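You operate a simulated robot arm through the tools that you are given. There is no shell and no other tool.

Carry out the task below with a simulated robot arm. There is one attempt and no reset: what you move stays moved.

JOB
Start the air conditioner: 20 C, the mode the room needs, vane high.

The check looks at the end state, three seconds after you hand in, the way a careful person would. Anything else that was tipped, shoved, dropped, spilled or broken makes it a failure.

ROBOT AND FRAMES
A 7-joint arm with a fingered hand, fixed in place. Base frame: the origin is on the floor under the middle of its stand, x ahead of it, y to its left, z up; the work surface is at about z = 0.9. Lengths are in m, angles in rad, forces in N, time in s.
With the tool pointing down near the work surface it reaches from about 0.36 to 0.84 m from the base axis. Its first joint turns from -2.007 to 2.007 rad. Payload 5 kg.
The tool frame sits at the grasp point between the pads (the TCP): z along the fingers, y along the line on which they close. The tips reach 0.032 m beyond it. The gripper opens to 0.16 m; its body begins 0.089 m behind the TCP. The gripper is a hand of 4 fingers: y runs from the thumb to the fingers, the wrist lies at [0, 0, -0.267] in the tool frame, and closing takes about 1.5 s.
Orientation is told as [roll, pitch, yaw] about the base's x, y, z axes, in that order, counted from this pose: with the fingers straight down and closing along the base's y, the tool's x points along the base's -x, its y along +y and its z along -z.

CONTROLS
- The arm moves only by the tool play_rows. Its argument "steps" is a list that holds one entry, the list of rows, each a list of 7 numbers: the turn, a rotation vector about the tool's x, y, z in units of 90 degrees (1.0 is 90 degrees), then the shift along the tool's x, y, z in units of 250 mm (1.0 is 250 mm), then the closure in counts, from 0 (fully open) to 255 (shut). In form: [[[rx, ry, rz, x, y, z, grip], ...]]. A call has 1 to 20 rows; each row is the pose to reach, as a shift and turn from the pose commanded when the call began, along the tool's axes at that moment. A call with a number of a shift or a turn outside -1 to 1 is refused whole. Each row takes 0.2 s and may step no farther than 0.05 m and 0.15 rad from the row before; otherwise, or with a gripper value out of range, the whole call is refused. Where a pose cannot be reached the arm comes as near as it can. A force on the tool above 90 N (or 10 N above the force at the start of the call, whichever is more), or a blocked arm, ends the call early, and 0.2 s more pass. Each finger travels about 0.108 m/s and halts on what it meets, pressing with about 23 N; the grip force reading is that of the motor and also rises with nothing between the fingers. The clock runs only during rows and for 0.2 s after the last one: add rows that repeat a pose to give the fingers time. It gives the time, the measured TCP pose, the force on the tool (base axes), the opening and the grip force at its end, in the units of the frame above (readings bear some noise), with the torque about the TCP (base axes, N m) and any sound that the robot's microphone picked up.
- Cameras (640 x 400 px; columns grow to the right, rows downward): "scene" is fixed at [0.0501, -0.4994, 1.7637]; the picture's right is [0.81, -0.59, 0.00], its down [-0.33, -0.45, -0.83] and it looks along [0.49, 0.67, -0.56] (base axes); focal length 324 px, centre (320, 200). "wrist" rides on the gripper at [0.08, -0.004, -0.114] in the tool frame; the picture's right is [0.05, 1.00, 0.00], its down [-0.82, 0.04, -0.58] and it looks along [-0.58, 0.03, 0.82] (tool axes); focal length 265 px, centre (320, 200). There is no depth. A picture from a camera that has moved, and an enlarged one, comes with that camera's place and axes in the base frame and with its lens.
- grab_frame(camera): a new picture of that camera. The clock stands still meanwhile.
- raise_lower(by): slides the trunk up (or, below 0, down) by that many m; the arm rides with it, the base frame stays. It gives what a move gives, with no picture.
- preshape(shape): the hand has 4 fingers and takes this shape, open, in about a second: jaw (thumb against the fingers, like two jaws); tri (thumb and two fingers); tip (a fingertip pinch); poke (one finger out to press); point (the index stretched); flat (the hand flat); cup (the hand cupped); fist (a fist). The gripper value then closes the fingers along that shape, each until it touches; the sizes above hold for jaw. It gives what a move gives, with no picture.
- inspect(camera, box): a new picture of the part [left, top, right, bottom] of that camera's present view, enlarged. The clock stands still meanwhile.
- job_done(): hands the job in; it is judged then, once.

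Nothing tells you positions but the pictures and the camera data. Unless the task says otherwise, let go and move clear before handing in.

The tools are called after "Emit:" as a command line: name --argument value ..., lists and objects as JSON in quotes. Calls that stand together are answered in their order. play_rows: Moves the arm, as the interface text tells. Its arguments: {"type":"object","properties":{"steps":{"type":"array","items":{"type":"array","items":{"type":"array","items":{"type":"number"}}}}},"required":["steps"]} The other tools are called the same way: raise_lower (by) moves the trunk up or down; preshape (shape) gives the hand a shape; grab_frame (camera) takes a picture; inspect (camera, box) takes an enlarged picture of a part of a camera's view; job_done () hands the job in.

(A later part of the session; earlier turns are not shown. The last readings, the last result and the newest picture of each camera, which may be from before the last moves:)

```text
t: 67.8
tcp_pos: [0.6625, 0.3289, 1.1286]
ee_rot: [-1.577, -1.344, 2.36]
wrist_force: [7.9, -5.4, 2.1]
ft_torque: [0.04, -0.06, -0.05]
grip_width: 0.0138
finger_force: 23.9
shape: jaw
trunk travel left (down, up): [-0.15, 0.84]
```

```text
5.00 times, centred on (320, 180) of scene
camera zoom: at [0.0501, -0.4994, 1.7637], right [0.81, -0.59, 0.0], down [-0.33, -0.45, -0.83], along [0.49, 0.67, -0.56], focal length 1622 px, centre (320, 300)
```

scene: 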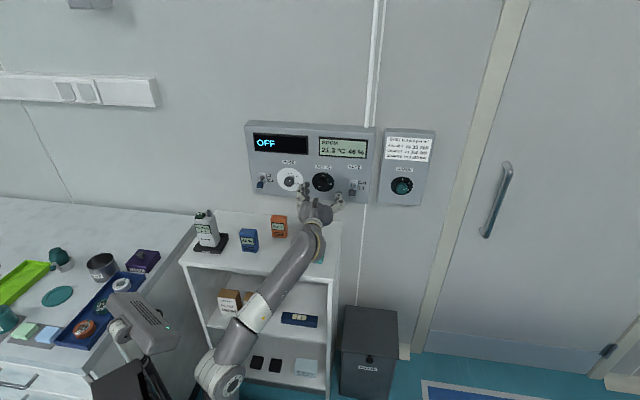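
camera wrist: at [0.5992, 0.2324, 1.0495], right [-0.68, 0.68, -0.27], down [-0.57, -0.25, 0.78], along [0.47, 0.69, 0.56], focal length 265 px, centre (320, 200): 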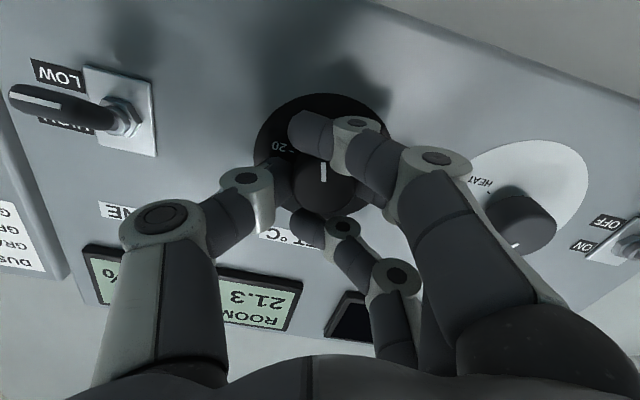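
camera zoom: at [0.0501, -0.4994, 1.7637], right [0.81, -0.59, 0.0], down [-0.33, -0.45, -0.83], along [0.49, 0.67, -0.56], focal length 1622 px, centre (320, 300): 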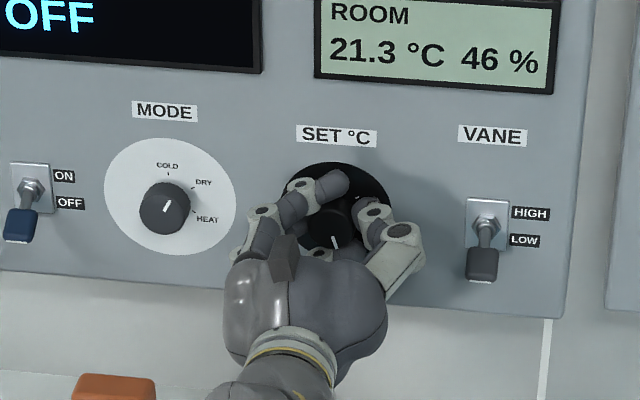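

The pointer is now near 169°, as expected. The remaining 69° follow.

Emit:
play_rows --steps '[[[0, 0, -0.07, 0, 0, 0, 255], [0, 0, -0.14, 0, 0, 0, 255], [0, 0, -0.21, 0, 0, 0, 255], [0, 0, -0.28, 0, 0, 0, 255], [0, 0, -0.35, 0, 0, 0, 255], [0, 0, -0.42, 0, 0, 0, 255], [0, 0, -0.49, 0, 0, 0, 255], [0, 0, -0.56, 0, 0, 0, 255], [0, 0, -0.63, 0, 0, 0, 255], [0, 0, -0.7, 0, 0, 0, 255], [0, 0, -0.767, 0, 0, 0, 255], [0, 0, -0.767, 0, 0, 0, 255]]]'

Emit:
grab_frame --camera "wrist"

Emit:
inspect --camera "scene" --box '[270, 140, 370, 220]'

```text
t: 70.4
tcp_pos: [0.6601, 0.3312, 1.1287]
ee_rot: [-1.571, -0.139, 2.359]
wrist_force: [-9.8, 2.5, 5.3]
ft_torque: [-0.04, 0.17, 0.22]
grip_width: 0.0128
finger_force: 22.6
shape: jaw
trunk travel left (down, up): [-0.15, 0.84]
```

```text
taken
camera wrist: at [0.6387, 0.1934, 1.1209], right [-0.06, 0.06, -1.0], down [-0.98, 0.16, 0.07], along [0.17, 0.98, 0.05], focal length 265 px, centre (320, 200)
```

wrist: 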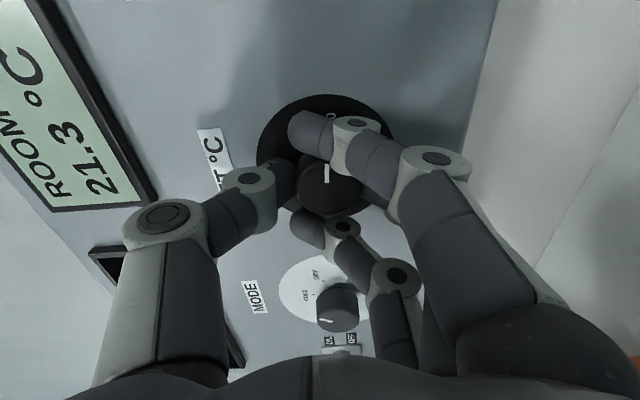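

```text
5.00 times, centred on (320, 180) of scene
camera zoom: at [0.0501, -0.4994, 1.7637], right [0.81, -0.59, 0.0], down [-0.33, -0.45, -0.83], along [0.49, 0.67, -0.56], focal length 1622 px, centre (320, 300)
```

zoom: 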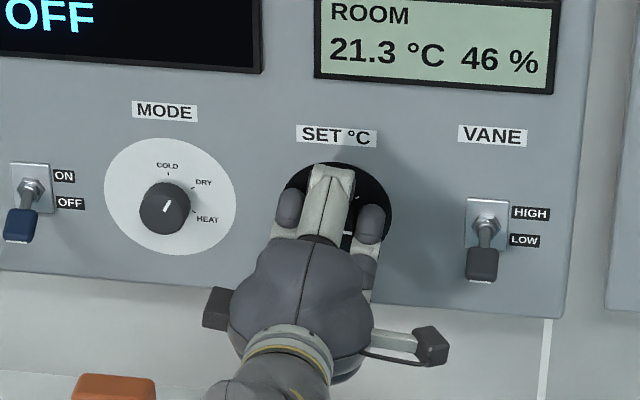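

Turned 150° in total. I'll release and back off to check the pointer.

Emit:
play_rows --steps '[[[0, 0, 0, 0, 0, 0, 200], [0, 0, 0, 0, 0, 0, 120], [0, 0, 0, 0, 0, 0, 110], [0, 0, 0, 0, 0, 0, 110], [0, 0, 0, 0, 0, -0.1, 110], [0, 0, 0, 0, 0, -0.2, 110], [0, 0, 0, 0, 0, -0.24, 110], [0, 0, 0, 0, 0, -0.24, 110]]]'

Emit:
inspect --camera "wrist" --box '[240, 50, 400, 200]'

Emit:
inspect --camera "scene" --box '[305, 160, 341, 195]'

Emit:
grab_frame --camera "wrist"

```text
t: 72.2
tcp_pos: [0.6197, 0.2891, 1.1274]
ee_rot: [-1.57, -0.141, 2.354]
wrist_force: [-0.6, -0.3, -0.7]
ft_torque: [0.01, -0.01, -0.01]
grip_width: 0.0904
finger_force: 0.0
shape: jaw
trunk travel left (down, up): [-0.15, 0.84]
```

```text
2.67 times, centred on (320, 125) of wrist
camera zoom: at [0.597, 0.1518, 1.1194], right [-0.06, 0.06, -1.0], down [-0.98, 0.17, 0.07], along [0.17, 0.98, 0.05], focal length 708 px, centre (320, 400)
```

zoom: 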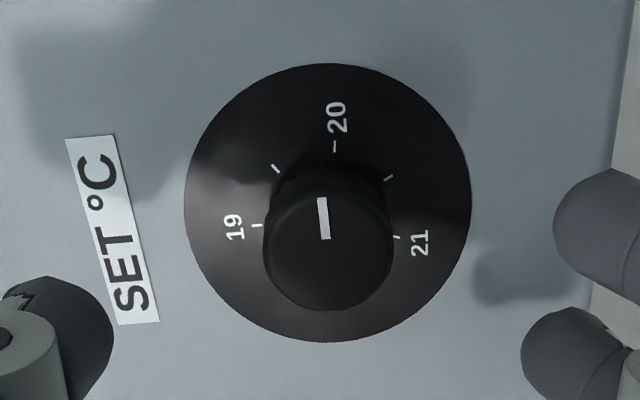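

```text
11.43 times, centred on (323, 178) of scene
camera zoom: at [0.0501, -0.4994, 1.7637], right [0.81, -0.59, 0.0], down [-0.33, -0.45, -0.83], along [0.49, 0.67, -0.56], focal length 3708 px, centre (286, 457)
```

zoom: 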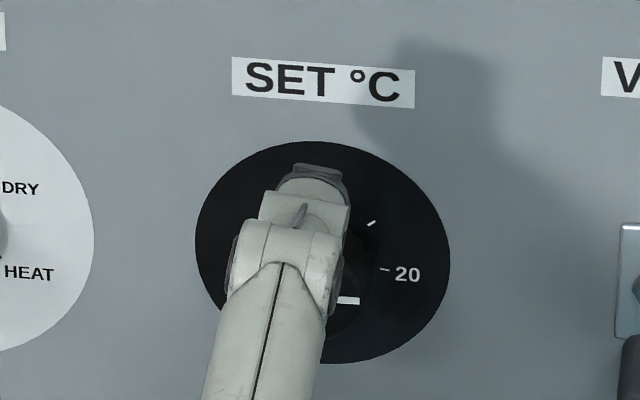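

```text
taken
camera wrist: at [0.597, 0.1518, 1.1194], right [-0.06, 0.06, -1.0], down [-0.98, 0.17, 0.07], along [0.17, 0.98, 0.05], focal length 265 px, centre (320, 200)
```

wrist: 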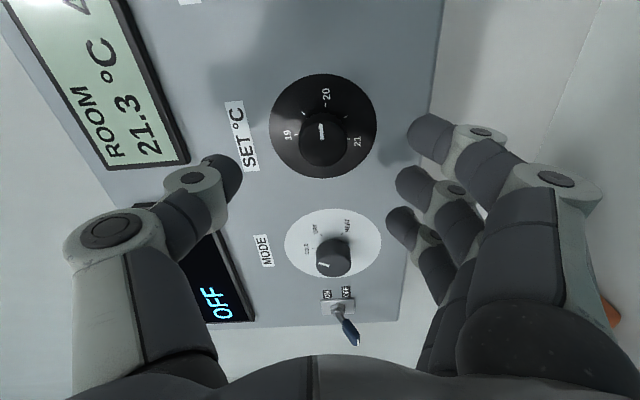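

SET's pointer is at about 86°, roughly 14° past the 20 mark at 100°. I'll regrasp and nudge it clockwise, reading the pointer while gripped.

Emit:
play_rows --steps '[[[0, 0, 0, 0, 0, 0.12, 110], [0, 0, 0, 0, 0, 0.24, 110], [0, 0, 0, 0, 0, 0.24, 140], [0, 0, 0, 0, 0, 0.24, 170], [0, 0, 0, 0, 0, 0.24, 200], [0, 0, 0, 0, 0, 0.24, 230], [0, 0, 0, 0, 0, 0.24, 255], [0, 0, 0, 0, 0, 0.24, 255], [0, 0, 0, 0, 0, 0.24, 255]]]'

Emit:
inspect --camera "wrist" --box '[280, 130, 380, 230]'

Emit:
inspect --camera "scene" --box '[305, 160, 341, 195]'

```text
t: 74.2
tcp_pos: [0.6608, 0.3293, 1.1289]
ee_rot: [-1.575, -0.142, 2.357]
wrist_force: [4.1, -0.7, 19.7]
ft_torque: [0.25, -0.34, -0.06]
grip_width: 0.0209
finger_force: 22.7
shape: jaw
trunk travel left (down, up): [-0.15, 0.84]
```

```text
4.00 times, centred on (330, 180) of wrist
camera zoom: at [0.6379, 0.1919, 1.1203], right [-0.06, 0.07, -1.0], down [-0.98, 0.17, 0.07], along [0.17, 0.98, 0.05], focal length 1062 px, centre (280, 280)
```

zoom: 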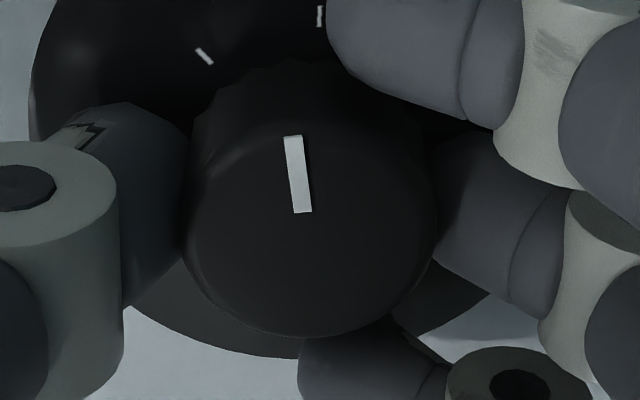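

```text
11.43 times, centred on (323, 178) of scene
camera zoom: at [0.0501, -0.4994, 1.7637], right [0.81, -0.59, 0.0], down [-0.33, -0.45, -0.83], along [0.49, 0.67, -0.56], focal length 3708 px, centre (286, 457)
```

zoom: 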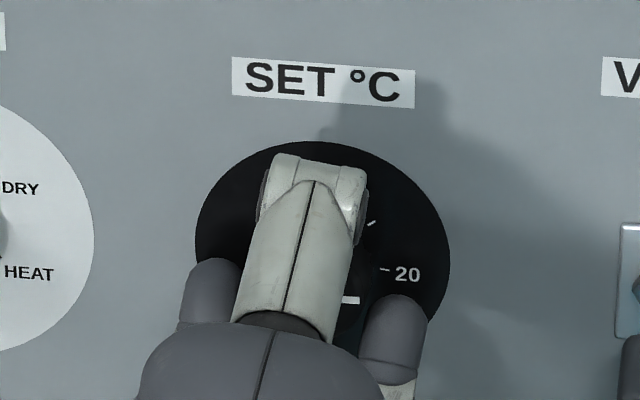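

In the grip the pointer reads about 87°. I'll turn clockwise by 13° and re-measure.

Emit:
play_rows --steps '[[[0, 0, 0.04, 0, 0, 0, 255], [0, 0, 0.08, 0, 0, 0, 255], [0, 0, 0.12, 0, 0, 0, 255], [0, 0, 0.145, 0, 0, 0, 255], [0, 0, 0.145, 0, 0, 0, 255]]]'

Emit:
inspect --camera "wrist" --box '[280, 130, 380, 230]'

Emit:
inspect --camera "scene" --box '[305, 160, 341, 195]'

```text
t: 75.4
tcp_pos: [0.6613, 0.3287, 1.1283]
ee_rot: [-1.572, -0.369, 2.357]
wrist_force: [2.3, -3.5, 20.0]
ft_torque: [0.3, -0.35, -0.07]
grip_width: 0.0203
finger_force: 23.0
shape: jaw
trunk travel left (down, up): [-0.15, 0.84]
```

```text
4.00 times, centred on (330, 180) of wrist
camera zoom: at [0.636, 0.1937, 1.1024], right [-0.22, 0.22, -0.95], down [-0.96, 0.14, 0.25], along [0.19, 0.97, 0.18], focal length 1062 px, centre (280, 280)
```

zoom: 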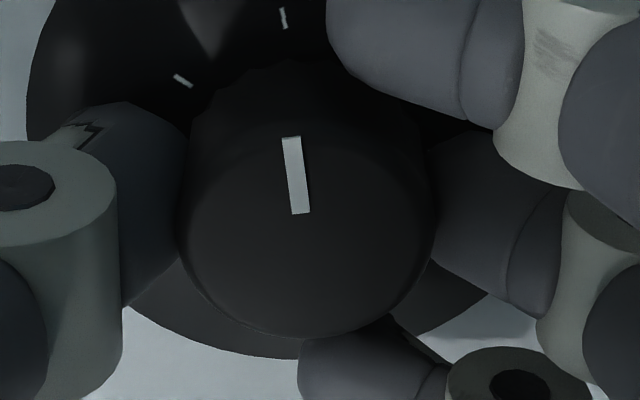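

```text
11.43 times, centred on (323, 178) of scene
camera zoom: at [0.0501, -0.4994, 1.7637], right [0.81, -0.59, 0.0], down [-0.33, -0.45, -0.83], along [0.49, 0.67, -0.56], focal length 3708 px, centre (286, 457)
```

zoom: 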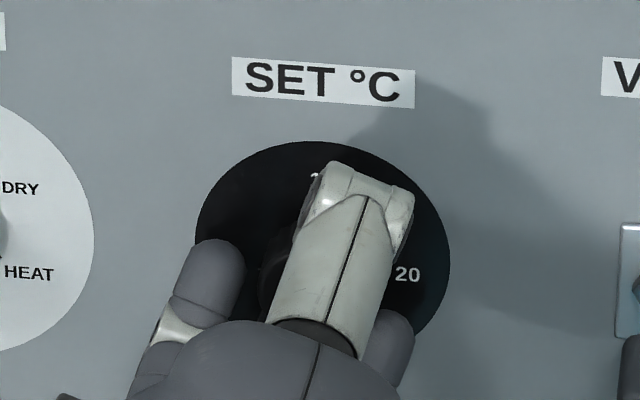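

The pointer moved with the hand and now reads about 100°. Releasing to verify.

Emit:
play_rows --steps '[[[0, 0, 0, 0, 0, 0, 230], [0, 0, 0, 0, 0, 0, 200], [0, 0, 0, 0, 0, 0, 160], [0, 0, 0, 0, 0, 0, 110], [0, 0, 0, 0, 0, 0, 110], [0, 0, 0, 0, 0, -0.1, 110], [0, 0, 0, 0, 0, -0.2, 110], [0, 0, 0, 0, 0, -0.24, 110], [0, 0, 0, 0, 0, -0.24, 110]]]'

Emit:
inspect --camera "wrist" --box '[240, 50, 400, 200]'

Emit:
inspect --camera "scene" --box '[305, 160, 341, 195]'

```text
t: 77.4
tcp_pos: [0.6213, 0.2865, 1.1275]
ee_rot: [-1.568, -0.369, 2.357]
wrist_force: [-0.2, -0.2, -0.6]
ft_torque: [-0.02, 0.0, -0.03]
grip_width: 0.0905
finger_force: 0.0
shape: jaw
trunk travel left (down, up): [-0.15, 0.84]
```

```text
2.67 times, centred on (320, 125) of wrist
camera zoom: at [0.5967, 0.1518, 1.1021], right [-0.22, 0.22, -0.95], down [-0.96, 0.14, 0.25], along [0.19, 0.97, 0.18], focal length 708 px, centre (320, 400)
```

zoom: 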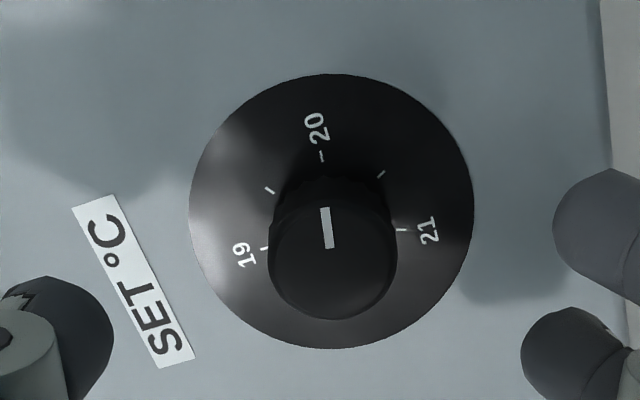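

```text
11.43 times, centred on (323, 178) of scene
camera zoom: at [0.0501, -0.4994, 1.7637], right [0.81, -0.59, 0.0], down [-0.33, -0.45, -0.83], along [0.49, 0.67, -0.56], focal length 3708 px, centre (286, 457)
```

zoom: 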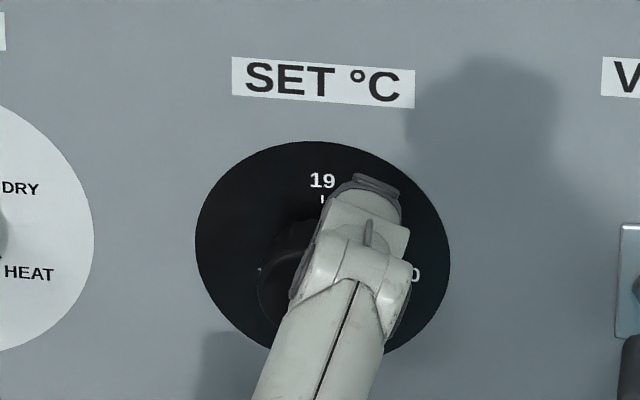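

SET now reads 101° against the 20 mark at about 100.5°. Next is the VANE toggle, whose lever tip I place at (u 0.354, w 0.68, z 1.107). I'll back off, move right and roll so the three fingers sit below it.

Emit:
play_rows --steps '[[[0, 0, 0, 0, 0, -0.088, 110], [0, 0, -0.045, 0.087, -0.034, -0.088, 110], [0, 0, -0.09, 0.174, -0.067, -0.088, 110], [0, 0, -0.135, 0.26, -0.1, -0.088, 110], [0, 0, -0.18, 0.347, -0.134, -0.088, 110], [0, 0, -0.234, 0.434, -0.1675, -0.088, 110], [0, 0, -0.234, 0.434, -0.1675, -0.088, 110]]]'

Emit:
grab_frame --camera "wrist"

Emit:
inspect --camera "scene" --box '[240, 120, 420, 240]'

```text
t: 79.0
tcp_pos: [0.686, 0.1884, 1.1309]
ee_rot: [-1.571, -0.001, 2.354]
wrist_force: [-0.2, 0.1, 0.9]
ft_torque: [-0.02, -0.03, 0.05]
grip_width: 0.0902
finger_force: 0.2
shape: jaw
trunk travel left (down, up): [-0.15, 0.84]
```

```text
taken
camera wrist: at [0.6641, 0.0514, 1.1336], right [0.04, -0.04, -1.0], down [-0.98, 0.17, -0.04], along [0.17, 0.99, -0.03], focal length 265 px, centre (320, 200)
```

wrist: 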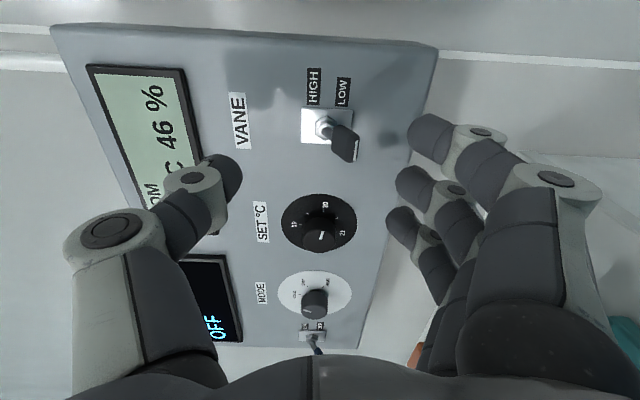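

```text
3.33 times, centred on (330, 180) of scene
camera zoom: at [0.0501, -0.4994, 1.7637], right [0.81, -0.59, 0.0], down [-0.33, -0.45, -0.83], along [0.49, 0.67, -0.56], focal length 1082 px, centre (287, 267)
```

zoom: 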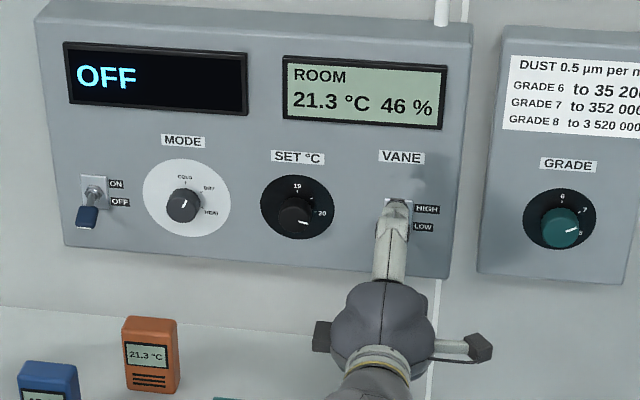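

The lever sits level with the hand's centre, with the fingers below and the thumb above. I'll advance so the lever is between them, then check.

Emit:
play_rows --steps '[[[0, 0, 0, 0, 0, 0.08, 110], [0, 0, 0, 0, 0, 0.16, 110], [0, 0, 0, 0, 0, 0.24, 110], [0, 0, 0, 0, 0, 0.26, 110], [0, 0, 0, 0, 0, 0.26, 110]]]'

Emit:
grab_frame --camera "wrist"

Emit:
inspect --camera "scene" --box '[310, 140, 410, 220]'

```text
t: 80.2
tcp_pos: [0.7335, 0.233, 1.1289]
ee_rot: [-1.571, -0.002, 2.356]
wrist_force: [0.3, 0.0, 0.5]
ft_torque: [-0.03, 0.02, -0.02]
grip_width: 0.0904
finger_force: 0.0
shape: jaw
trunk travel left (down, up): [-0.15, 0.84]
```

```text
taken
camera wrist: at [0.7106, 0.0965, 1.1303], right [0.04, -0.04, -1.0], down [-0.98, 0.17, -0.04], along [0.17, 0.99, -0.03], focal length 265 px, centre (320, 200)
```

wrist: 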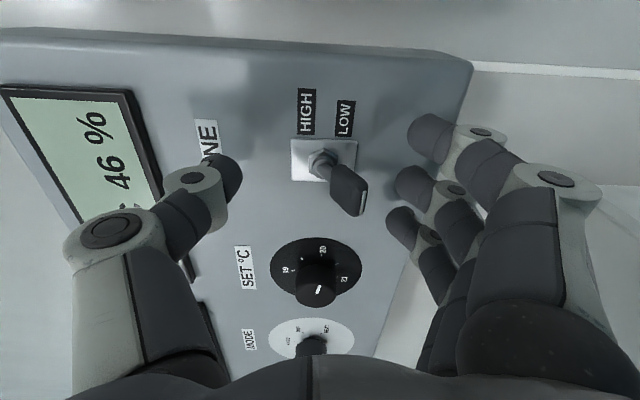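

```text
5.00 times, centred on (360, 180) of scene
camera zoom: at [0.0501, -0.4994, 1.7637], right [0.81, -0.59, 0.0], down [-0.33, -0.45, -0.83], along [0.49, 0.67, -0.56], focal length 1622 px, centre (120, 300)
```

zoom: 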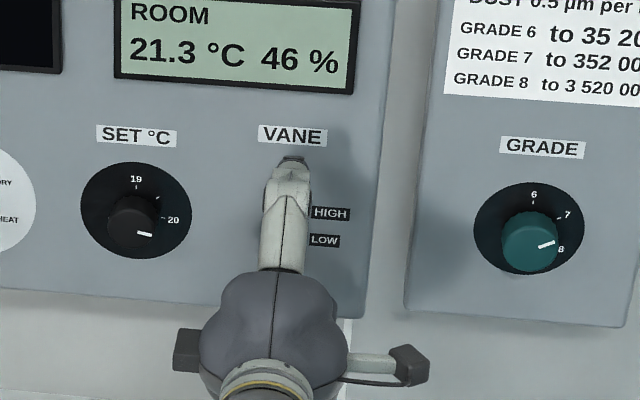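

The lever is between thumb and fingers with the fingers just under the cap. I'll raise the hand about 5 cm to flip it up.

Emit:
play_rows --steps '[[[0, 0, 0, 0, -0.05, 0, 110], [0, 0, 0, 0, -0.1, 0, 110], [0, 0, 0, 0, -0.15, 0, 110], [0, 0, 0, 0, -0.192, 0, 110], [0, 0, 0, 0, -0.192, 0, 110]]]'

Emit:
grab_frame --camera "wrist"

Emit:
inspect --camera "scene" --box '[310, 140, 410, 220]'

```text
t: 81.4
tcp_pos: [0.7281, 0.2328, 1.1578]
ee_rot: [-1.568, -0.001, 2.356]
wrist_force: [1.9, 0.4, -0.7]
ft_torque: [-0.02, -0.06, 0.0]
grip_width: 0.0911
finger_force: 0.1
shape: jaw
out of reach, approached as far as the arm can: row 3, 4, 5
trunk travel left (down, up): [-0.15, 0.84]
```

```text
taken
camera wrist: at [0.7052, 0.0949, 1.1611], right [0.03, -0.04, -1.0], down [-0.98, 0.17, -0.04], along [0.17, 0.99, -0.03], focal length 265 px, centre (320, 200)
```

wrist: 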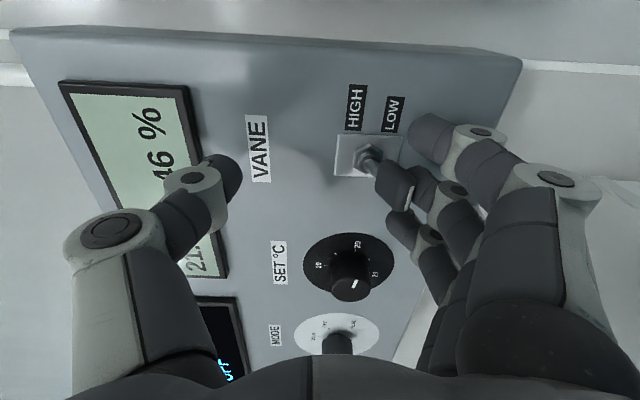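

```text
5.00 times, centred on (360, 180) of scene
camera zoom: at [0.0501, -0.4994, 1.7637], right [0.81, -0.59, 0.0], down [-0.33, -0.45, -0.83], along [0.49, 0.67, -0.56], focal length 1622 px, centre (120, 300)
```

zoom: 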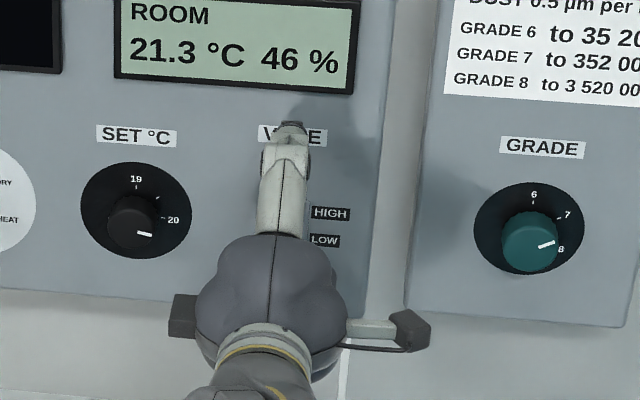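

The arm is near full extension upward, so I'll use the trunk for the rest of the lift and raise it 3 cm.

Emit:
raise_lower --by 0.025

Emit:
grab_frame --camera "wrist"

```text
t: 82.1
tcp_pos: [0.7262, 0.2323, 1.1842]
ee_rot: [-1.567, -0.002, 2.358]
wrist_force: [-0.1, -1.8, -2.2]
ft_torque: [-0.1, 0.14, 0.02]
grip_width: 0.0917
finger_force: 0.2
shape: jaw
trunk travel left (down, up): [-0.175, 0.815]
heard: click
```

```text
taken
camera wrist: at [0.7048, 0.0948, 1.1864], right [0.04, -0.04, -1.0], down [-0.98, 0.17, -0.04], along [0.17, 0.99, -0.03], focal length 265 px, centre (320, 200)
```

wrist: 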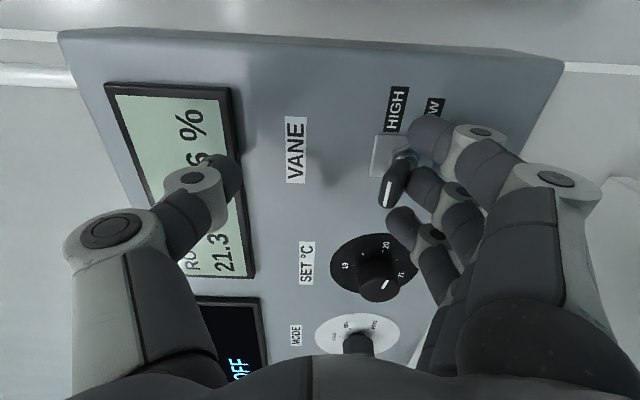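

A click was heard and the lever now points up. I'll withdraw straight back and check.

Emit:
play_rows --steps '[[[0, 0, 0, 0, 0.01, -0.08, 110], [0, 0, 0, 0, 0.01, -0.16, 110], [0, 0, 0, 0, 0.01, -0.24, 110], [0, 0, 0, 0, 0.01, -0.3, 110], [0, 0, 0, 0, 0.01, -0.3, 110]]]'

Emit:
grab_frame --camera "wrist"

Emit:
inspect --camera "scene" --box '[240, 120, 420, 240]'

```text
t: 83.3
tcp_pos: [0.6722, 0.1796, 1.1803]
ee_rot: [-1.57, -0.002, 2.357]
wrist_force: [-0.4, 0.0, 0.5]
ft_torque: [0.02, -0.02, -0.01]
grip_width: 0.0907
finger_force: 0.1
shape: jaw
trunk travel left (down, up): [-0.175, 0.815]
```

```text
taken
camera wrist: at [0.6513, 0.0419, 1.1839], right [0.04, -0.04, -1.0], down [-0.98, 0.17, -0.04], along [0.17, 0.99, -0.03], focal length 265 px, centre (320, 200)
```

wrist: 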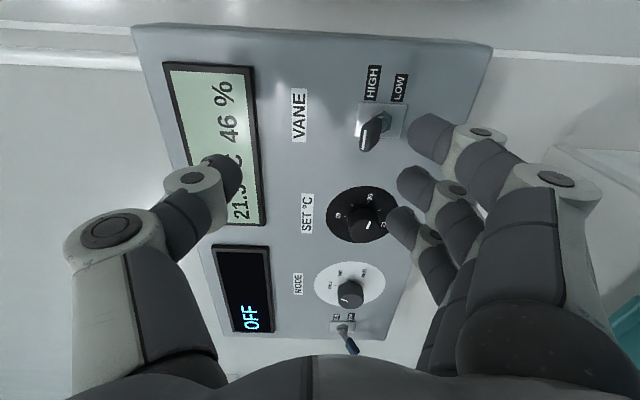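

```text
3.33 times, centred on (330, 180) of scene
camera zoom: at [0.0501, -0.4994, 1.7637], right [0.81, -0.59, 0.0], down [-0.33, -0.45, -0.83], along [0.49, 0.67, -0.56], focal length 1082 px, centre (287, 267)
```

zoom: 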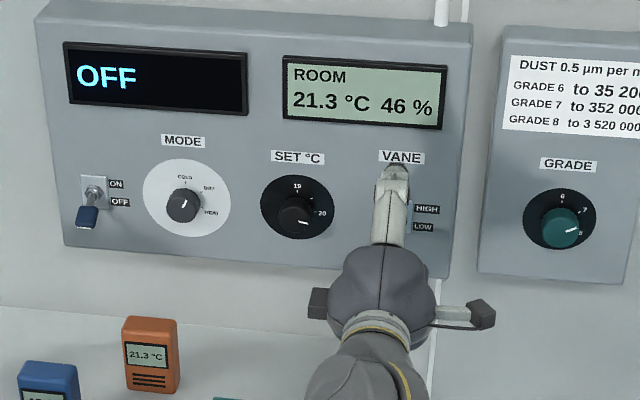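

VANE is on HIGH and the SET pointer is undisturbed. Now back to MODE to correct its pointer; I'll travel left at a safe stand-off while rolling to about −45°.

Emit:
play_rows --steps '[[[0, 0, 0.06, -0.12, 0.02, 0.02, 110], [0, 0, 0.12, -0.24, 0.06, 0.04, 110], [0, 0, 0.18, -0.36, 0.1, 0.06, 110], [0, 0, 0.24, -0.48, 0.13, 0.08, 110]]]'

Emit:
grab_frame --camera "wrist"

```text
t: 84.3
tcp_pos: [0.6037, 0.2781, 1.1493]
ee_rot: [-1.571, -0.378, 2.354]
wrist_force: [-0.6, 0.4, -0.2]
ft_torque: [0.01, -0.01, 0.07]
grip_width: 0.0905
finger_force: 0.1
shape: jaw
trunk travel left (down, up): [-0.175, 0.815]
```

```text
taken
camera wrist: at [0.5774, 0.1432, 1.1232], right [-0.23, 0.23, -0.95], down [-0.95, 0.14, 0.26], along [0.19, 0.96, 0.19], focal length 265 px, centre (320, 200)
```

wrist: 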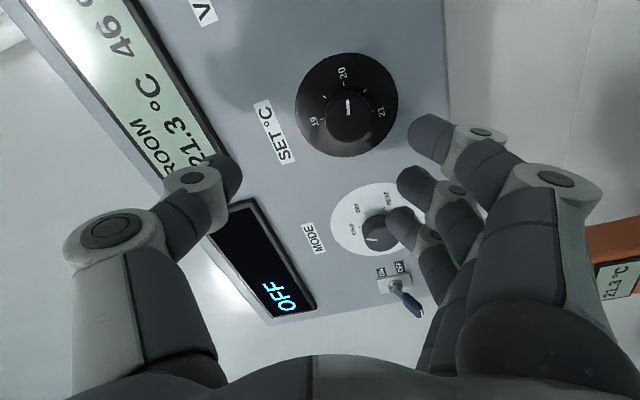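

Emit:
play_rows --steps '[[[0, 0, 0.07, -0.105, 0.067, 0.017, 110], [0, 0, 0.14, -0.209, 0.134, 0.034, 110], [0, 0, 0.21, -0.314, 0.202, 0.051, 110], [0, 0, 0.27, -0.418, 0.269, 0.068, 110], [0, 0, 0.27, -0.418, 0.269, 0.068, 110]]]'

Emit:
grab_frame --camera "wrist"

Emit:
inspect --camera "wrist" --box '[240, 50, 400, 200]'

```text
t: 85.5
tcp_pos: [0.5279, 0.3801, 1.1257]
ee_rot: [-1.569, -0.802, 2.357]
wrist_force: [0.0, -0.1, 0.3]
ft_torque: [-0.01, 0.01, -0.02]
grip_width: 0.0907
finger_force: 0.0
shape: jaw
trunk travel left (down, up): [-0.175, 0.815]
```

```text
taken
camera wrist: at [0.4895, 0.2564, 1.0693], right [-0.48, 0.48, -0.73], down [-0.83, 0.01, 0.56], along [0.28, 0.88, 0.39], focal length 265 px, centre (320, 200)
```

wrist: 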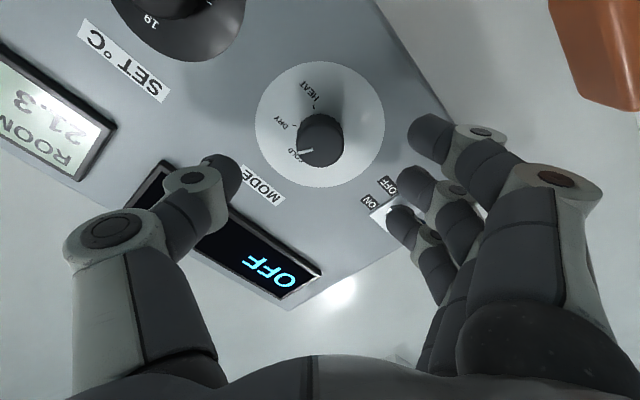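

```text
2.67 times, centred on (320, 125) of wrist
camera zoom: at [0.4895, 0.2564, 1.0693], right [-0.48, 0.48, -0.73], down [-0.83, 0.01, 0.56], along [0.28, 0.88, 0.39], focal length 708 px, centre (320, 400)
```

zoom: 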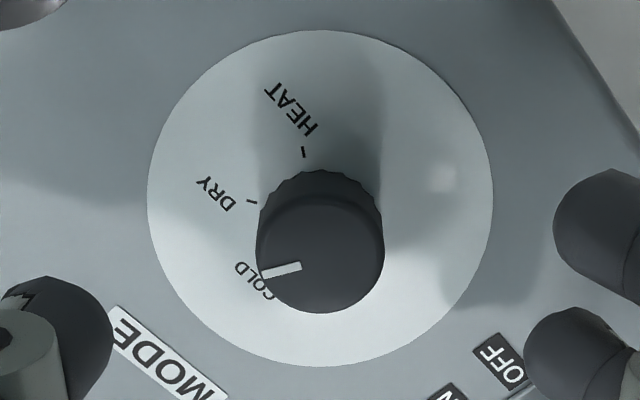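

MODE's pointer reads about 30°, so it needs −30° to reach COLD. I'm centred on the knob, so I'll advance, close and measure.

Emit:
play_rows --steps '[[[0, 0, 0, 0, 0, 0.08, 110], [0, 0, 0, 0, 0, 0.16, 110], [0, 0, 0, 0, 0, 0.232, 110], [0, 0, 0, 0, 0, 0.232, 140], [0, 0, 0, 0, 0, 0.232, 170], [0, 0, 0, 0, 0, 0.232, 200], [0, 0, 0, 0, 0, 0.232, 230], [0, 0, 0, 0, 0, 0.232, 255], [0, 0, 0, 0, 0, 0.232, 255], [0, 0, 0, 0, 0, 0.232, 255]]]'

Emit:
inspect --camera "wrist" --box '[280, 130, 380, 230]'

Emit:
inspect --camera "scene" --box '[250, 140, 350, 220]'

```text
t: 87.7
tcp_pos: [0.5695, 0.4178, 1.1254]
ee_rot: [-1.572, -0.804, 2.356]
wrist_force: [7.4, 0.5, 9.2]
ft_torque: [0.1, -0.08, 0.0]
grip_width: 0.012
finger_force: 22.9
shape: jaw
trunk travel left (down, up): [-0.175, 0.815]
```

```text
4.00 times, centred on (330, 180) of wrist
camera zoom: at [0.5321, 0.2945, 1.0696], right [-0.48, 0.48, -0.73], down [-0.83, 0.01, 0.56], along [0.28, 0.88, 0.39], focal length 1062 px, centre (280, 280)
```

zoom: 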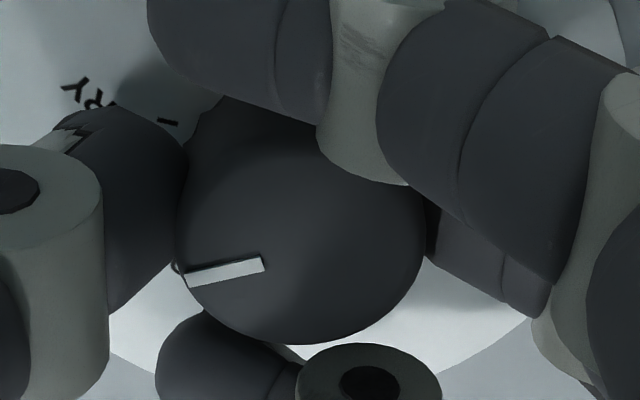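

```text
5.00 times, centred on (300, 180) of scene
camera zoom: at [0.0501, -0.4994, 1.7637], right [0.81, -0.59, 0.0], down [-0.33, -0.45, -0.83], along [0.49, 0.67, -0.56], focal length 1622 px, centre (420, 300)
```

zoom: 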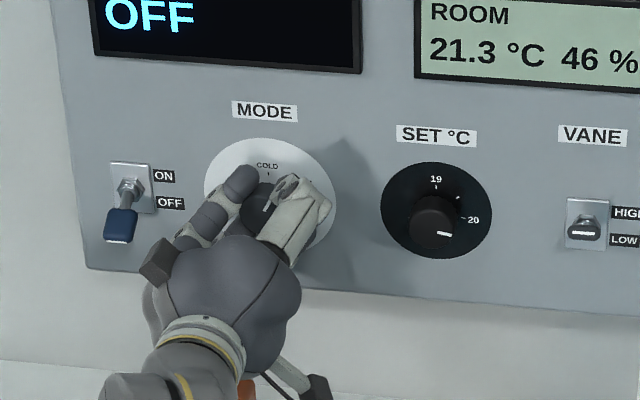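

In the grip the pointer reads about 29°. Turning counter-clockwise 29.5°.

Emit:
play_rows --steps '[[[0, 0, -0.066, 0, 0, 0, 255], [0, 0, -0.131, 0, 0, 0, 255], [0, 0, -0.197, 0, 0, 0, 255], [0, 0, -0.262, 0, 0, 0, 255], [0, 0, -0.328, 0, 0, 0, 255], [0, 0, -0.328, 0, 0, 0, 255]]]'

Emit:
inspect --camera "wrist" --box '[280, 130, 380, 230]'

```text
t: 89.1
tcp_pos: [0.5694, 0.4164, 1.1243]
ee_rot: [-1.574, -0.288, 2.358]
wrist_force: [5.9, 2.0, 16.9]
ft_torque: [0.3, -0.08, 0.0]
grip_width: 0.0119
finger_force: 23.2
shape: jaw
trunk travel left (down, up): [-0.175, 0.815]
```

```text
4.00 times, centred on (330, 180) of wrist
camera zoom: at [0.5451, 0.2809, 1.1057], right [-0.16, 0.16, -0.97], down [-0.97, 0.15, 0.19], along [0.18, 0.97, 0.14], focal length 1062 px, centre (280, 280)
```

zoom: 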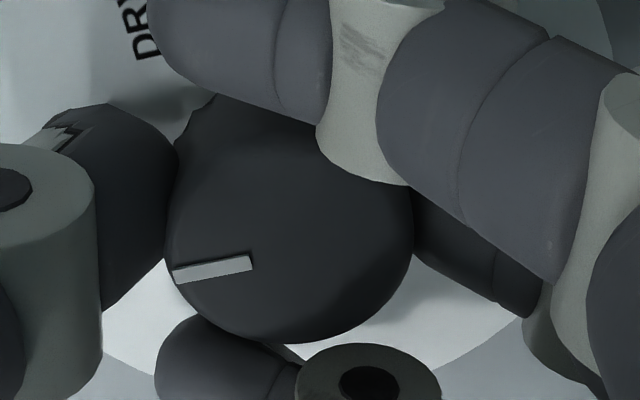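

The pointer reads about 2° in the grip. I'll open gently, back off, and verify.

Emit:
play_rows --steps '[[[0, 0, 0, 0, 0, 0, 230], [0, 0, 0, 0, 0, 0, 200], [0, 0, 0, 0, 0, 0, 160], [0, 0, 0, 0, 0, 0, 110], [0, 0, 0, 0, 0, 0, 110], [0, 0, 0, 0, 0, -0.1, 110], [0, 0, 0, 0, 0, -0.2, 110], [0, 0, 0, 0, 0, -0.24, 110], [0, 0, 0, 0, 0, -0.24, 110]]]'

Emit:
inspect --camera "wrist" --box '[240, 50, 400, 200]'

Emit:
inspect --camera "scene" --box '[250, 140, 350, 220]'

Emit:
grab_frame --camera "wrist"

```text
t: 91.1
tcp_pos: [0.5276, 0.3766, 1.1247]
ee_rot: [-1.572, -0.287, 2.357]
wrist_force: [0.6, -0.5, 0.3]
ft_torque: [0.0, -0.01, 0.0]
grip_width: 0.0901
finger_force: 0.1
shape: jaw
trunk travel left (down, up): [-0.175, 0.815]
```

```text
2.67 times, centred on (320, 125) of wrist
camera zoom: at [0.503, 0.24, 1.1043], right [-0.16, 0.16, -0.97], down [-0.97, 0.15, 0.19], along [0.18, 0.97, 0.13], focal length 708 px, centre (320, 400)
```

zoom: 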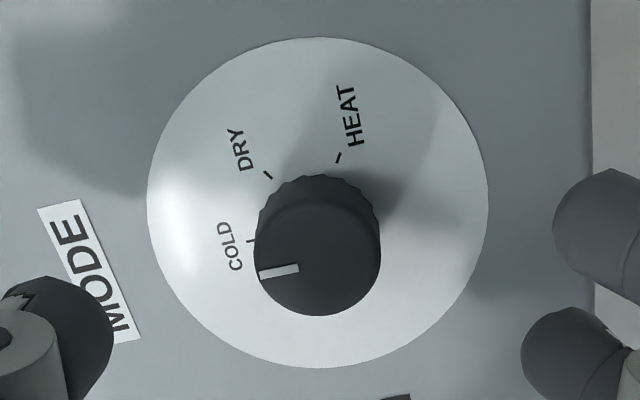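

```text
5.00 times, centred on (300, 180) of scene
camera zoom: at [0.0501, -0.4994, 1.7637], right [0.81, -0.59, 0.0], down [-0.33, -0.45, -0.83], along [0.49, 0.67, -0.56], focal length 1622 px, centre (420, 300)
```

zoom: 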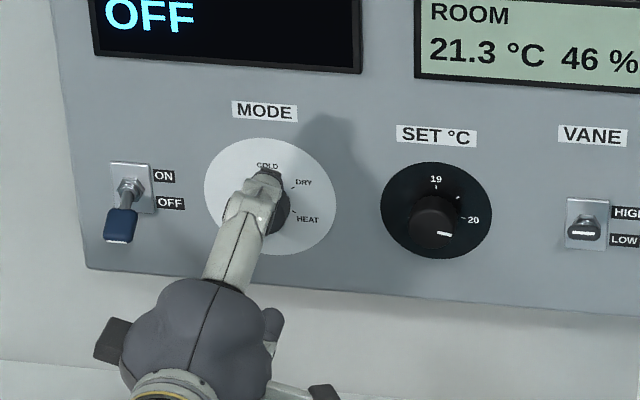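

```text
taken
camera wrist: at [0.503, 0.24, 1.1043], right [-0.16, 0.16, -0.97], down [-0.97, 0.15, 0.19], along [0.18, 0.97, 0.13], focal length 265 px, centre (320, 200)
```

wrist: 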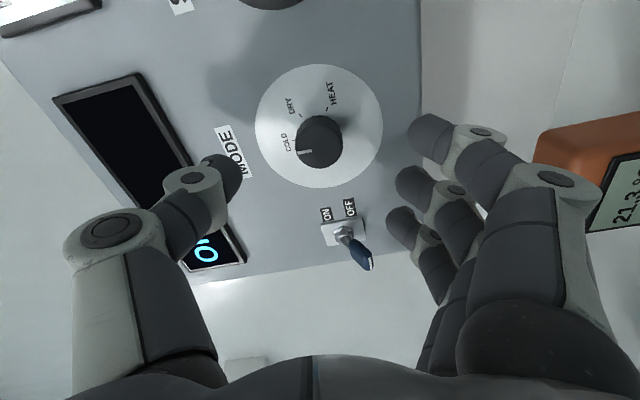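

MODE is back on COLD (0.5°), SET is on 20 and VANE is on HIGH. Last comes the power toggle at u≈−0.003; I'll move left and roll so the fingers are below the lever.

Emit:
play_rows --steps '[[[0, 0, -0.036, -0.085, 0.022, -0.02, 110], [0, 0, -0.073, -0.17, 0.044, -0.036, 110], [0, 0, -0.11, -0.256, 0.066, -0.036, 110], [0, 0, -0.146, -0.341, 0.088, -0.036, 110], [0, 0, -0.183, -0.426, 0.11, -0.036, 110], [0, 0, -0.183, -0.426, 0.11, -0.036, 110]]]'

Emit:
grab_frame --camera "wrist"

Emit:
grab_frame --camera "scene"

```text
t: 92.7
tcp_pos: [0.5115, 0.4314, 1.0883]
ee_rot: [-1.503, -0.095, 2.346]
wrist_force: [1.0, 0.4, -1.0]
ft_torque: [-0.02, 0.03, -0.01]
grip_width: 0.0906
finger_force: 0.1
shape: jaw
trunk travel left (down, up): [-0.175, 0.815]
stopped in row 6: the arm was blocked; the commanded pose is now the measured one
```

```text
taken
camera wrist: at [0.4882, 0.2941, 1.0911], right [-0.08, -0.02, -1.0], down [-0.98, 0.17, 0.08], along [0.17, 0.98, -0.03], focal length 265 px, centre (320, 200)
```

wrist: 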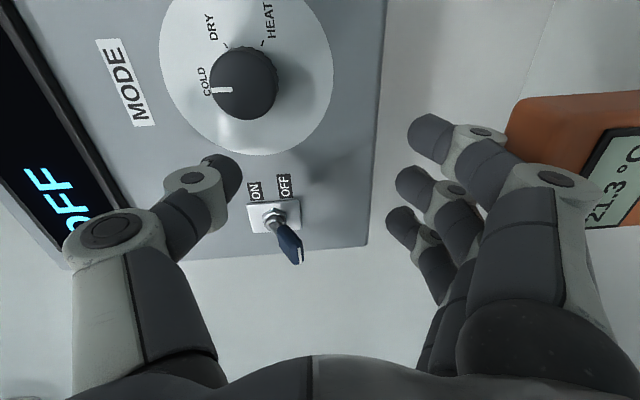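

```text
taken
```

scene: 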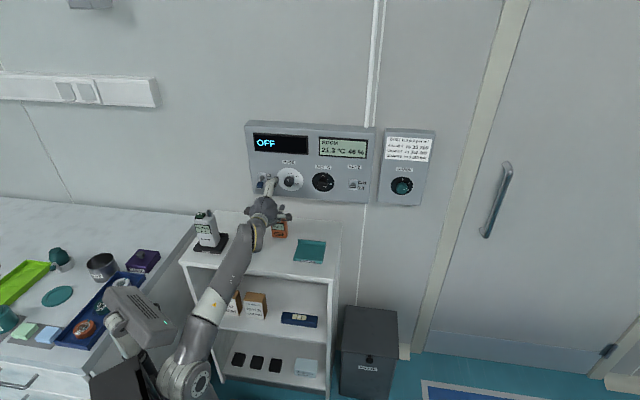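

The elbow met the mast again on the way left. I'll lift and return slightly right to free it, then lower the trunk a bit more before trying again.

Emit:
play_rows --steps '[[[0, 0, 0, -0.009, -0.093, -0.006, 110], [0, 0, 0, -0.018, -0.186, -0.013, 110], [0, 0, 0, -0.027, -0.278, -0.019, 110]]]'

Emit:
grab_frame --camera "wrist"

```text
t: 93.5
tcp_pos: [0.5079, 0.4339, 1.1604]
ee_rot: [-1.505, -0.094, 2.346]
wrist_force: [0.2, -1.6, -1.4]
ft_torque: [-0.03, 0.0, -0.08]
grip_width: 0.0907
finger_force: 0.1
shape: jaw
trunk travel left (down, up): [-0.175, 0.815]
```

```text
taken
camera wrist: at [0.4849, 0.2964, 1.1635], right [-0.08, -0.02, -1.0], down [-0.98, 0.17, 0.07], along [0.17, 0.98, -0.03], focal length 265 px, centre (320, 200)
```

wrist: 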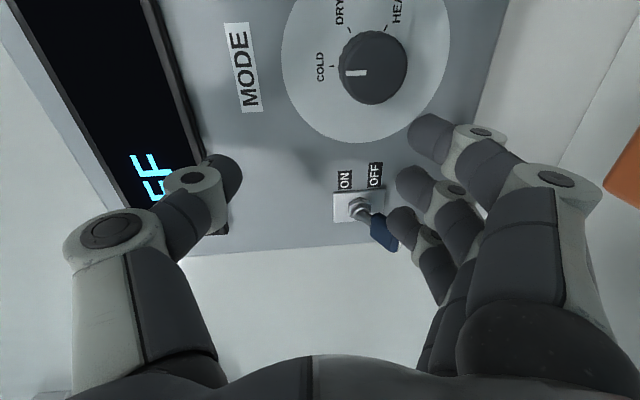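

Emit:
play_rows --steps '[[[0, 0, 0, 0.08, -0.008, 0, 110], [0, 0, 0, 0.16, -0.015, 0, 110]]]'

Emit:
raise_lower --by -0.05

Emit:
grab_frame --camera "scene"

Emit:
grab_frame --camera "wrist"

```text
t: 94.1
tcp_pos: [0.5337, 0.4052, 1.1628]
ee_rot: [-1.506, -0.096, 2.348]
wrist_force: [-0.1, -0.2, 1.0]
ft_torque: [-0.02, 0.05, -0.03]
grip_width: 0.0905
finger_force: 0.1
shape: jaw
trunk travel left (down, up): [-0.175, 0.815]
```

```text
t: 95.0
tcp_pos: [0.535, 0.4043, 1.1102]
ee_rot: [-1.504, -0.094, 2.348]
wrist_force: [-0.8, -1.1, 0.9]
ft_torque: [0.0, -0.01, -0.03]
grip_width: 0.0904
finger_force: 0.1
shape: jaw
trunk travel left (down, up): [-0.125, 0.865]
```

```text
taken
```

scene: 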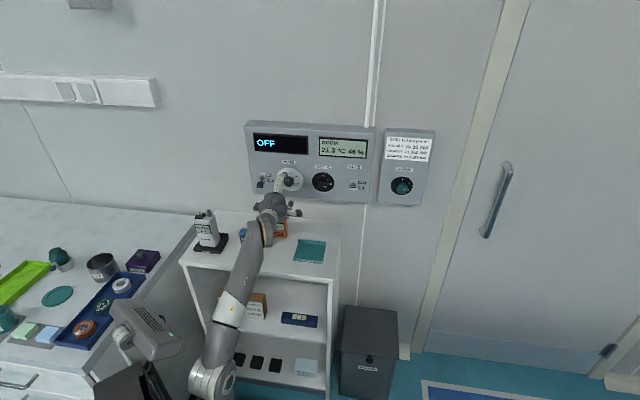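

```text
taken
camera wrist: at [0.5123, 0.2672, 1.1142], right [-0.08, -0.02, -1.0], down [-0.98, 0.17, 0.07], along [0.17, 0.98, -0.03], focal length 265 px, centre (320, 200)
```

wrist: 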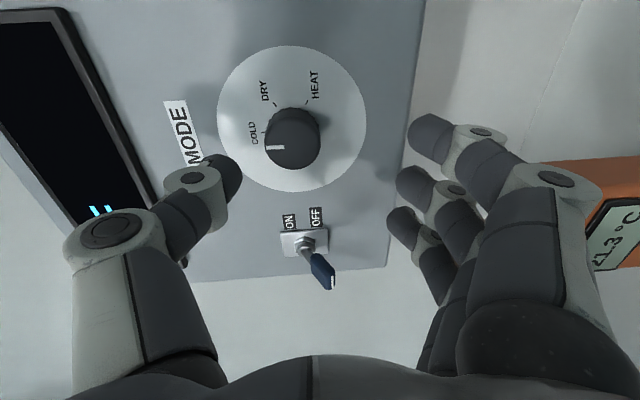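

Trunk is at −0.725 with the elbow clear. I'll raise the hand, square it up and pull back slightly, checking that it tracks.

Emit:
play_rows --steps '[[[0, 0, 0, -0.006, -0.096, 0, 110], [0.014, -0.001, -0.02, -0.018, -0.192, -0.03, 110], [0.028, -0.002, -0.04, -0.018, -0.192, -0.07, 110], [0.042, -0.0035, -0.06, -0.018, -0.192, -0.109, 110], [0.042, -0.0035, -0.06, -0.018, -0.192, -0.109, 110]]]'

Emit:
raise_lower --by -0.04

```text
t: 96.2
tcp_pos: [0.5181, 0.3877, 1.1621]
ee_rot: [-1.57, 0.0, 2.358]
wrist_force: [-0.8, 0.2, 0.3]
ft_torque: [-0.02, -0.01, -0.02]
grip_width: 0.0905
finger_force: 0.1
shape: jaw
trunk travel left (down, up): [-0.125, 0.865]
```

```text
t: 97.0
tcp_pos: [0.5179, 0.3878, 1.1202]
ee_rot: [-1.573, 0.002, 2.356]
wrist_force: [-0.3, -0.9, -0.3]
ft_torque: [0.03, -0.01, -0.01]
grip_width: 0.0907
finger_force: 0.1
shape: jaw
trunk travel left (down, up): [-0.085, 0.905]
```

Tracking is fine. Now left toward the power toggle in small steps.

Emit:
play_rows --steps '[[[0, 0, 0, -0.09, -0.016, -0.02, 110], [0, 0, 0, -0.18, -0.032, -0.032, 110]]]'

Emit:
play_rows --steps '[[[0, 0, 0, -0.1, 0, 0, 110], [0, 0, 0, -0.2, 0, 0, 110], [0, 0, 0, -0.2, 0, 0, 110]]]'

Emit:
grab_frame --camera "wrist"

Emit:
grab_frame --camera "scene"

```text
t: 97.6
tcp_pos: [0.4805, 0.418, 1.1306]
ee_rot: [-1.572, 0.003, 2.36]
wrist_force: [2.7, -3.8, 0.7]
ft_torque: [-0.05, -0.03, 0.44]
grip_width: 0.0907
finger_force: 0.1
shape: jaw
trunk travel left (down, up): [-0.085, 0.905]
```

```text
t: 98.4
tcp_pos: [0.4472, 0.451, 1.1304]
ee_rot: [-1.57, -0.001, 2.356]
wrist_force: [0.4, 0.5, 0.3]
ft_torque: [0.01, 0.02, 0.03]
grip_width: 0.0906
finger_force: 0.1
shape: jaw
trunk travel left (down, up): [-0.085, 0.905]
```

```text
taken
camera wrist: at [0.4244, 0.3129, 1.1316], right [0.04, -0.04, -1.0], down [-0.98, 0.17, -0.04], along [0.17, 0.99, -0.03], focal length 265 px, centre (320, 200)
```

wrist: 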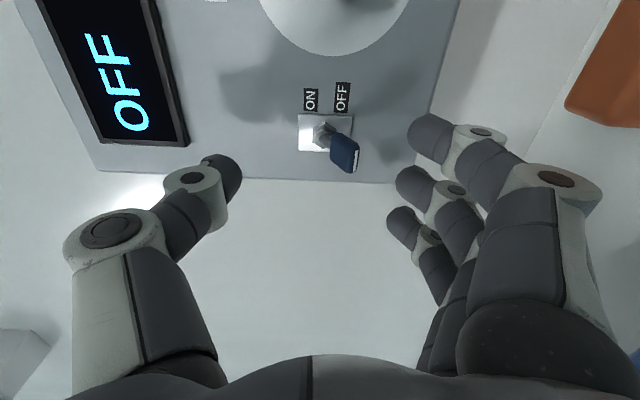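

```text
taken
```

scene: 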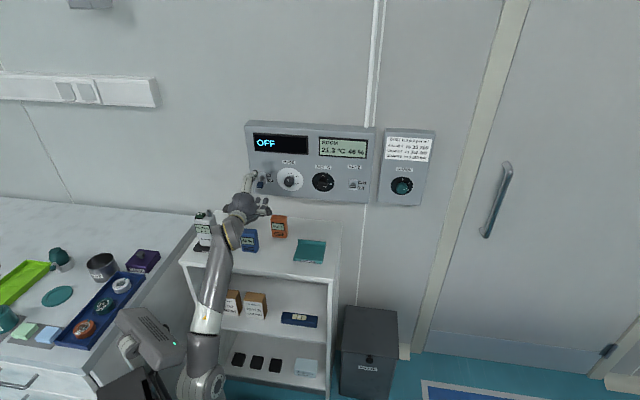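

I'm squarely at the power toggle, with the lever between thumb and fingers in line. Advancing around the lever now.

Emit:
play_rows --steps '[[[0, 0, 0, 0, 0, 0.07, 110], [0, 0, 0, 0, 0, 0.14, 110], [0, 0, 0, 0, 0, 0.195, 110], [0, 0, 0, 0, 0, 0.195, 110]]]'

Emit:
grab_frame --camera "wrist"

```text
t: 99.4
tcp_pos: [0.4805, 0.4842, 1.128]
ee_rot: [-1.57, 0.001, 2.356]
wrist_force: [-0.7, -0.2, -0.1]
ft_torque: [-0.01, 0.0, 0.0]
grip_width: 0.0904
finger_force: 0.1
shape: jaw
trunk travel left (down, up): [-0.085, 0.905]
```

```text
taken
camera wrist: at [0.4586, 0.3473, 1.131], right [0.04, -0.04, -1.0], down [-0.98, 0.17, -0.04], along [0.17, 0.99, -0.03], focal length 265 px, centre (320, 200)
```

wrist: 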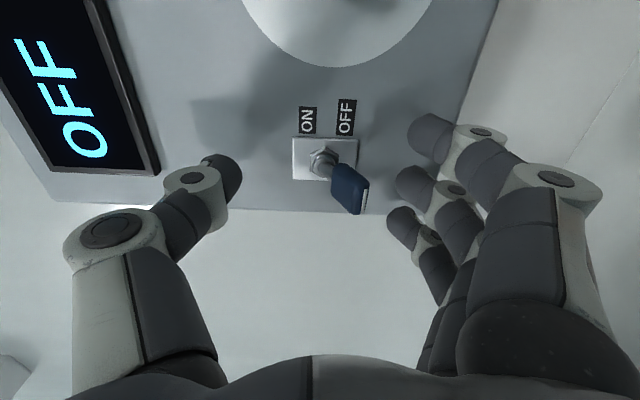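

Same geometry as with VANE. I'll raise the trunk 5.5 cm to flip the lever up.

Emit:
raise_lower --by 0.055

Emit:
grab_frame --camera "wrist"

Emit:
inspect --camera "scene" --box '[240, 115, 400, 215]'

```text
t: 100.4
tcp_pos: [0.4805, 0.4831, 1.182]
ee_rot: [-1.571, 0.0, 2.356]
wrist_force: [-0.8, -2.2, -3.0]
ft_torque: [-0.14, 0.15, 0.04]
grip_width: 0.0924
finger_force: 0.0
shape: jaw
trunk travel left (down, up): [-0.14, 0.85]
heard: click
```

```text
taken
camera wrist: at [0.4585, 0.347, 1.186], right [0.04, -0.04, -1.0], down [-0.98, 0.17, -0.04], along [0.17, 0.99, -0.03], focal length 265 px, centre (320, 200)
```

wrist: 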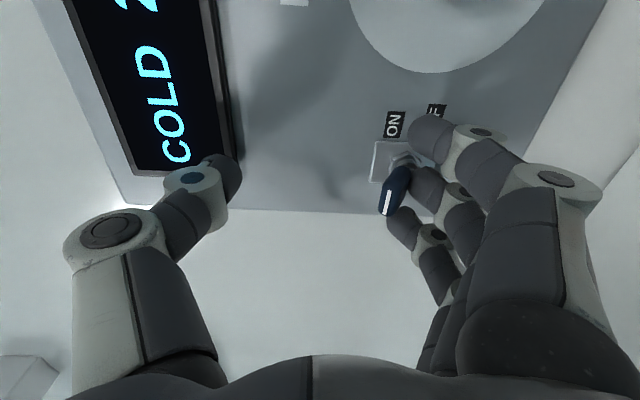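

```text
4.00 times, centred on (320, 165) of scene
camera zoom: at [0.0501, -0.4994, 1.7637], right [0.81, -0.59, 0.0], down [-0.33, -0.45, -0.83], along [0.49, 0.67, -0.56], focal length 1298 px, centre (320, 340)
```

zoom: 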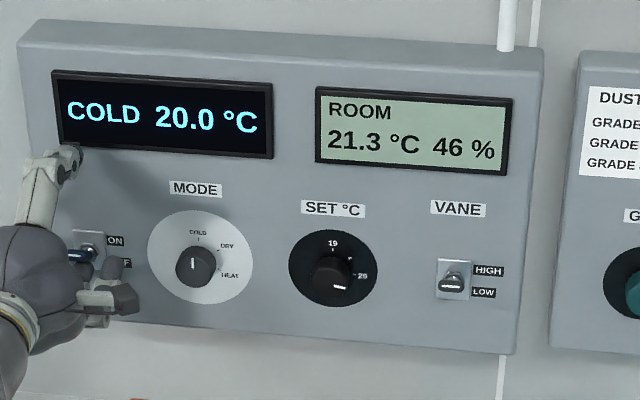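

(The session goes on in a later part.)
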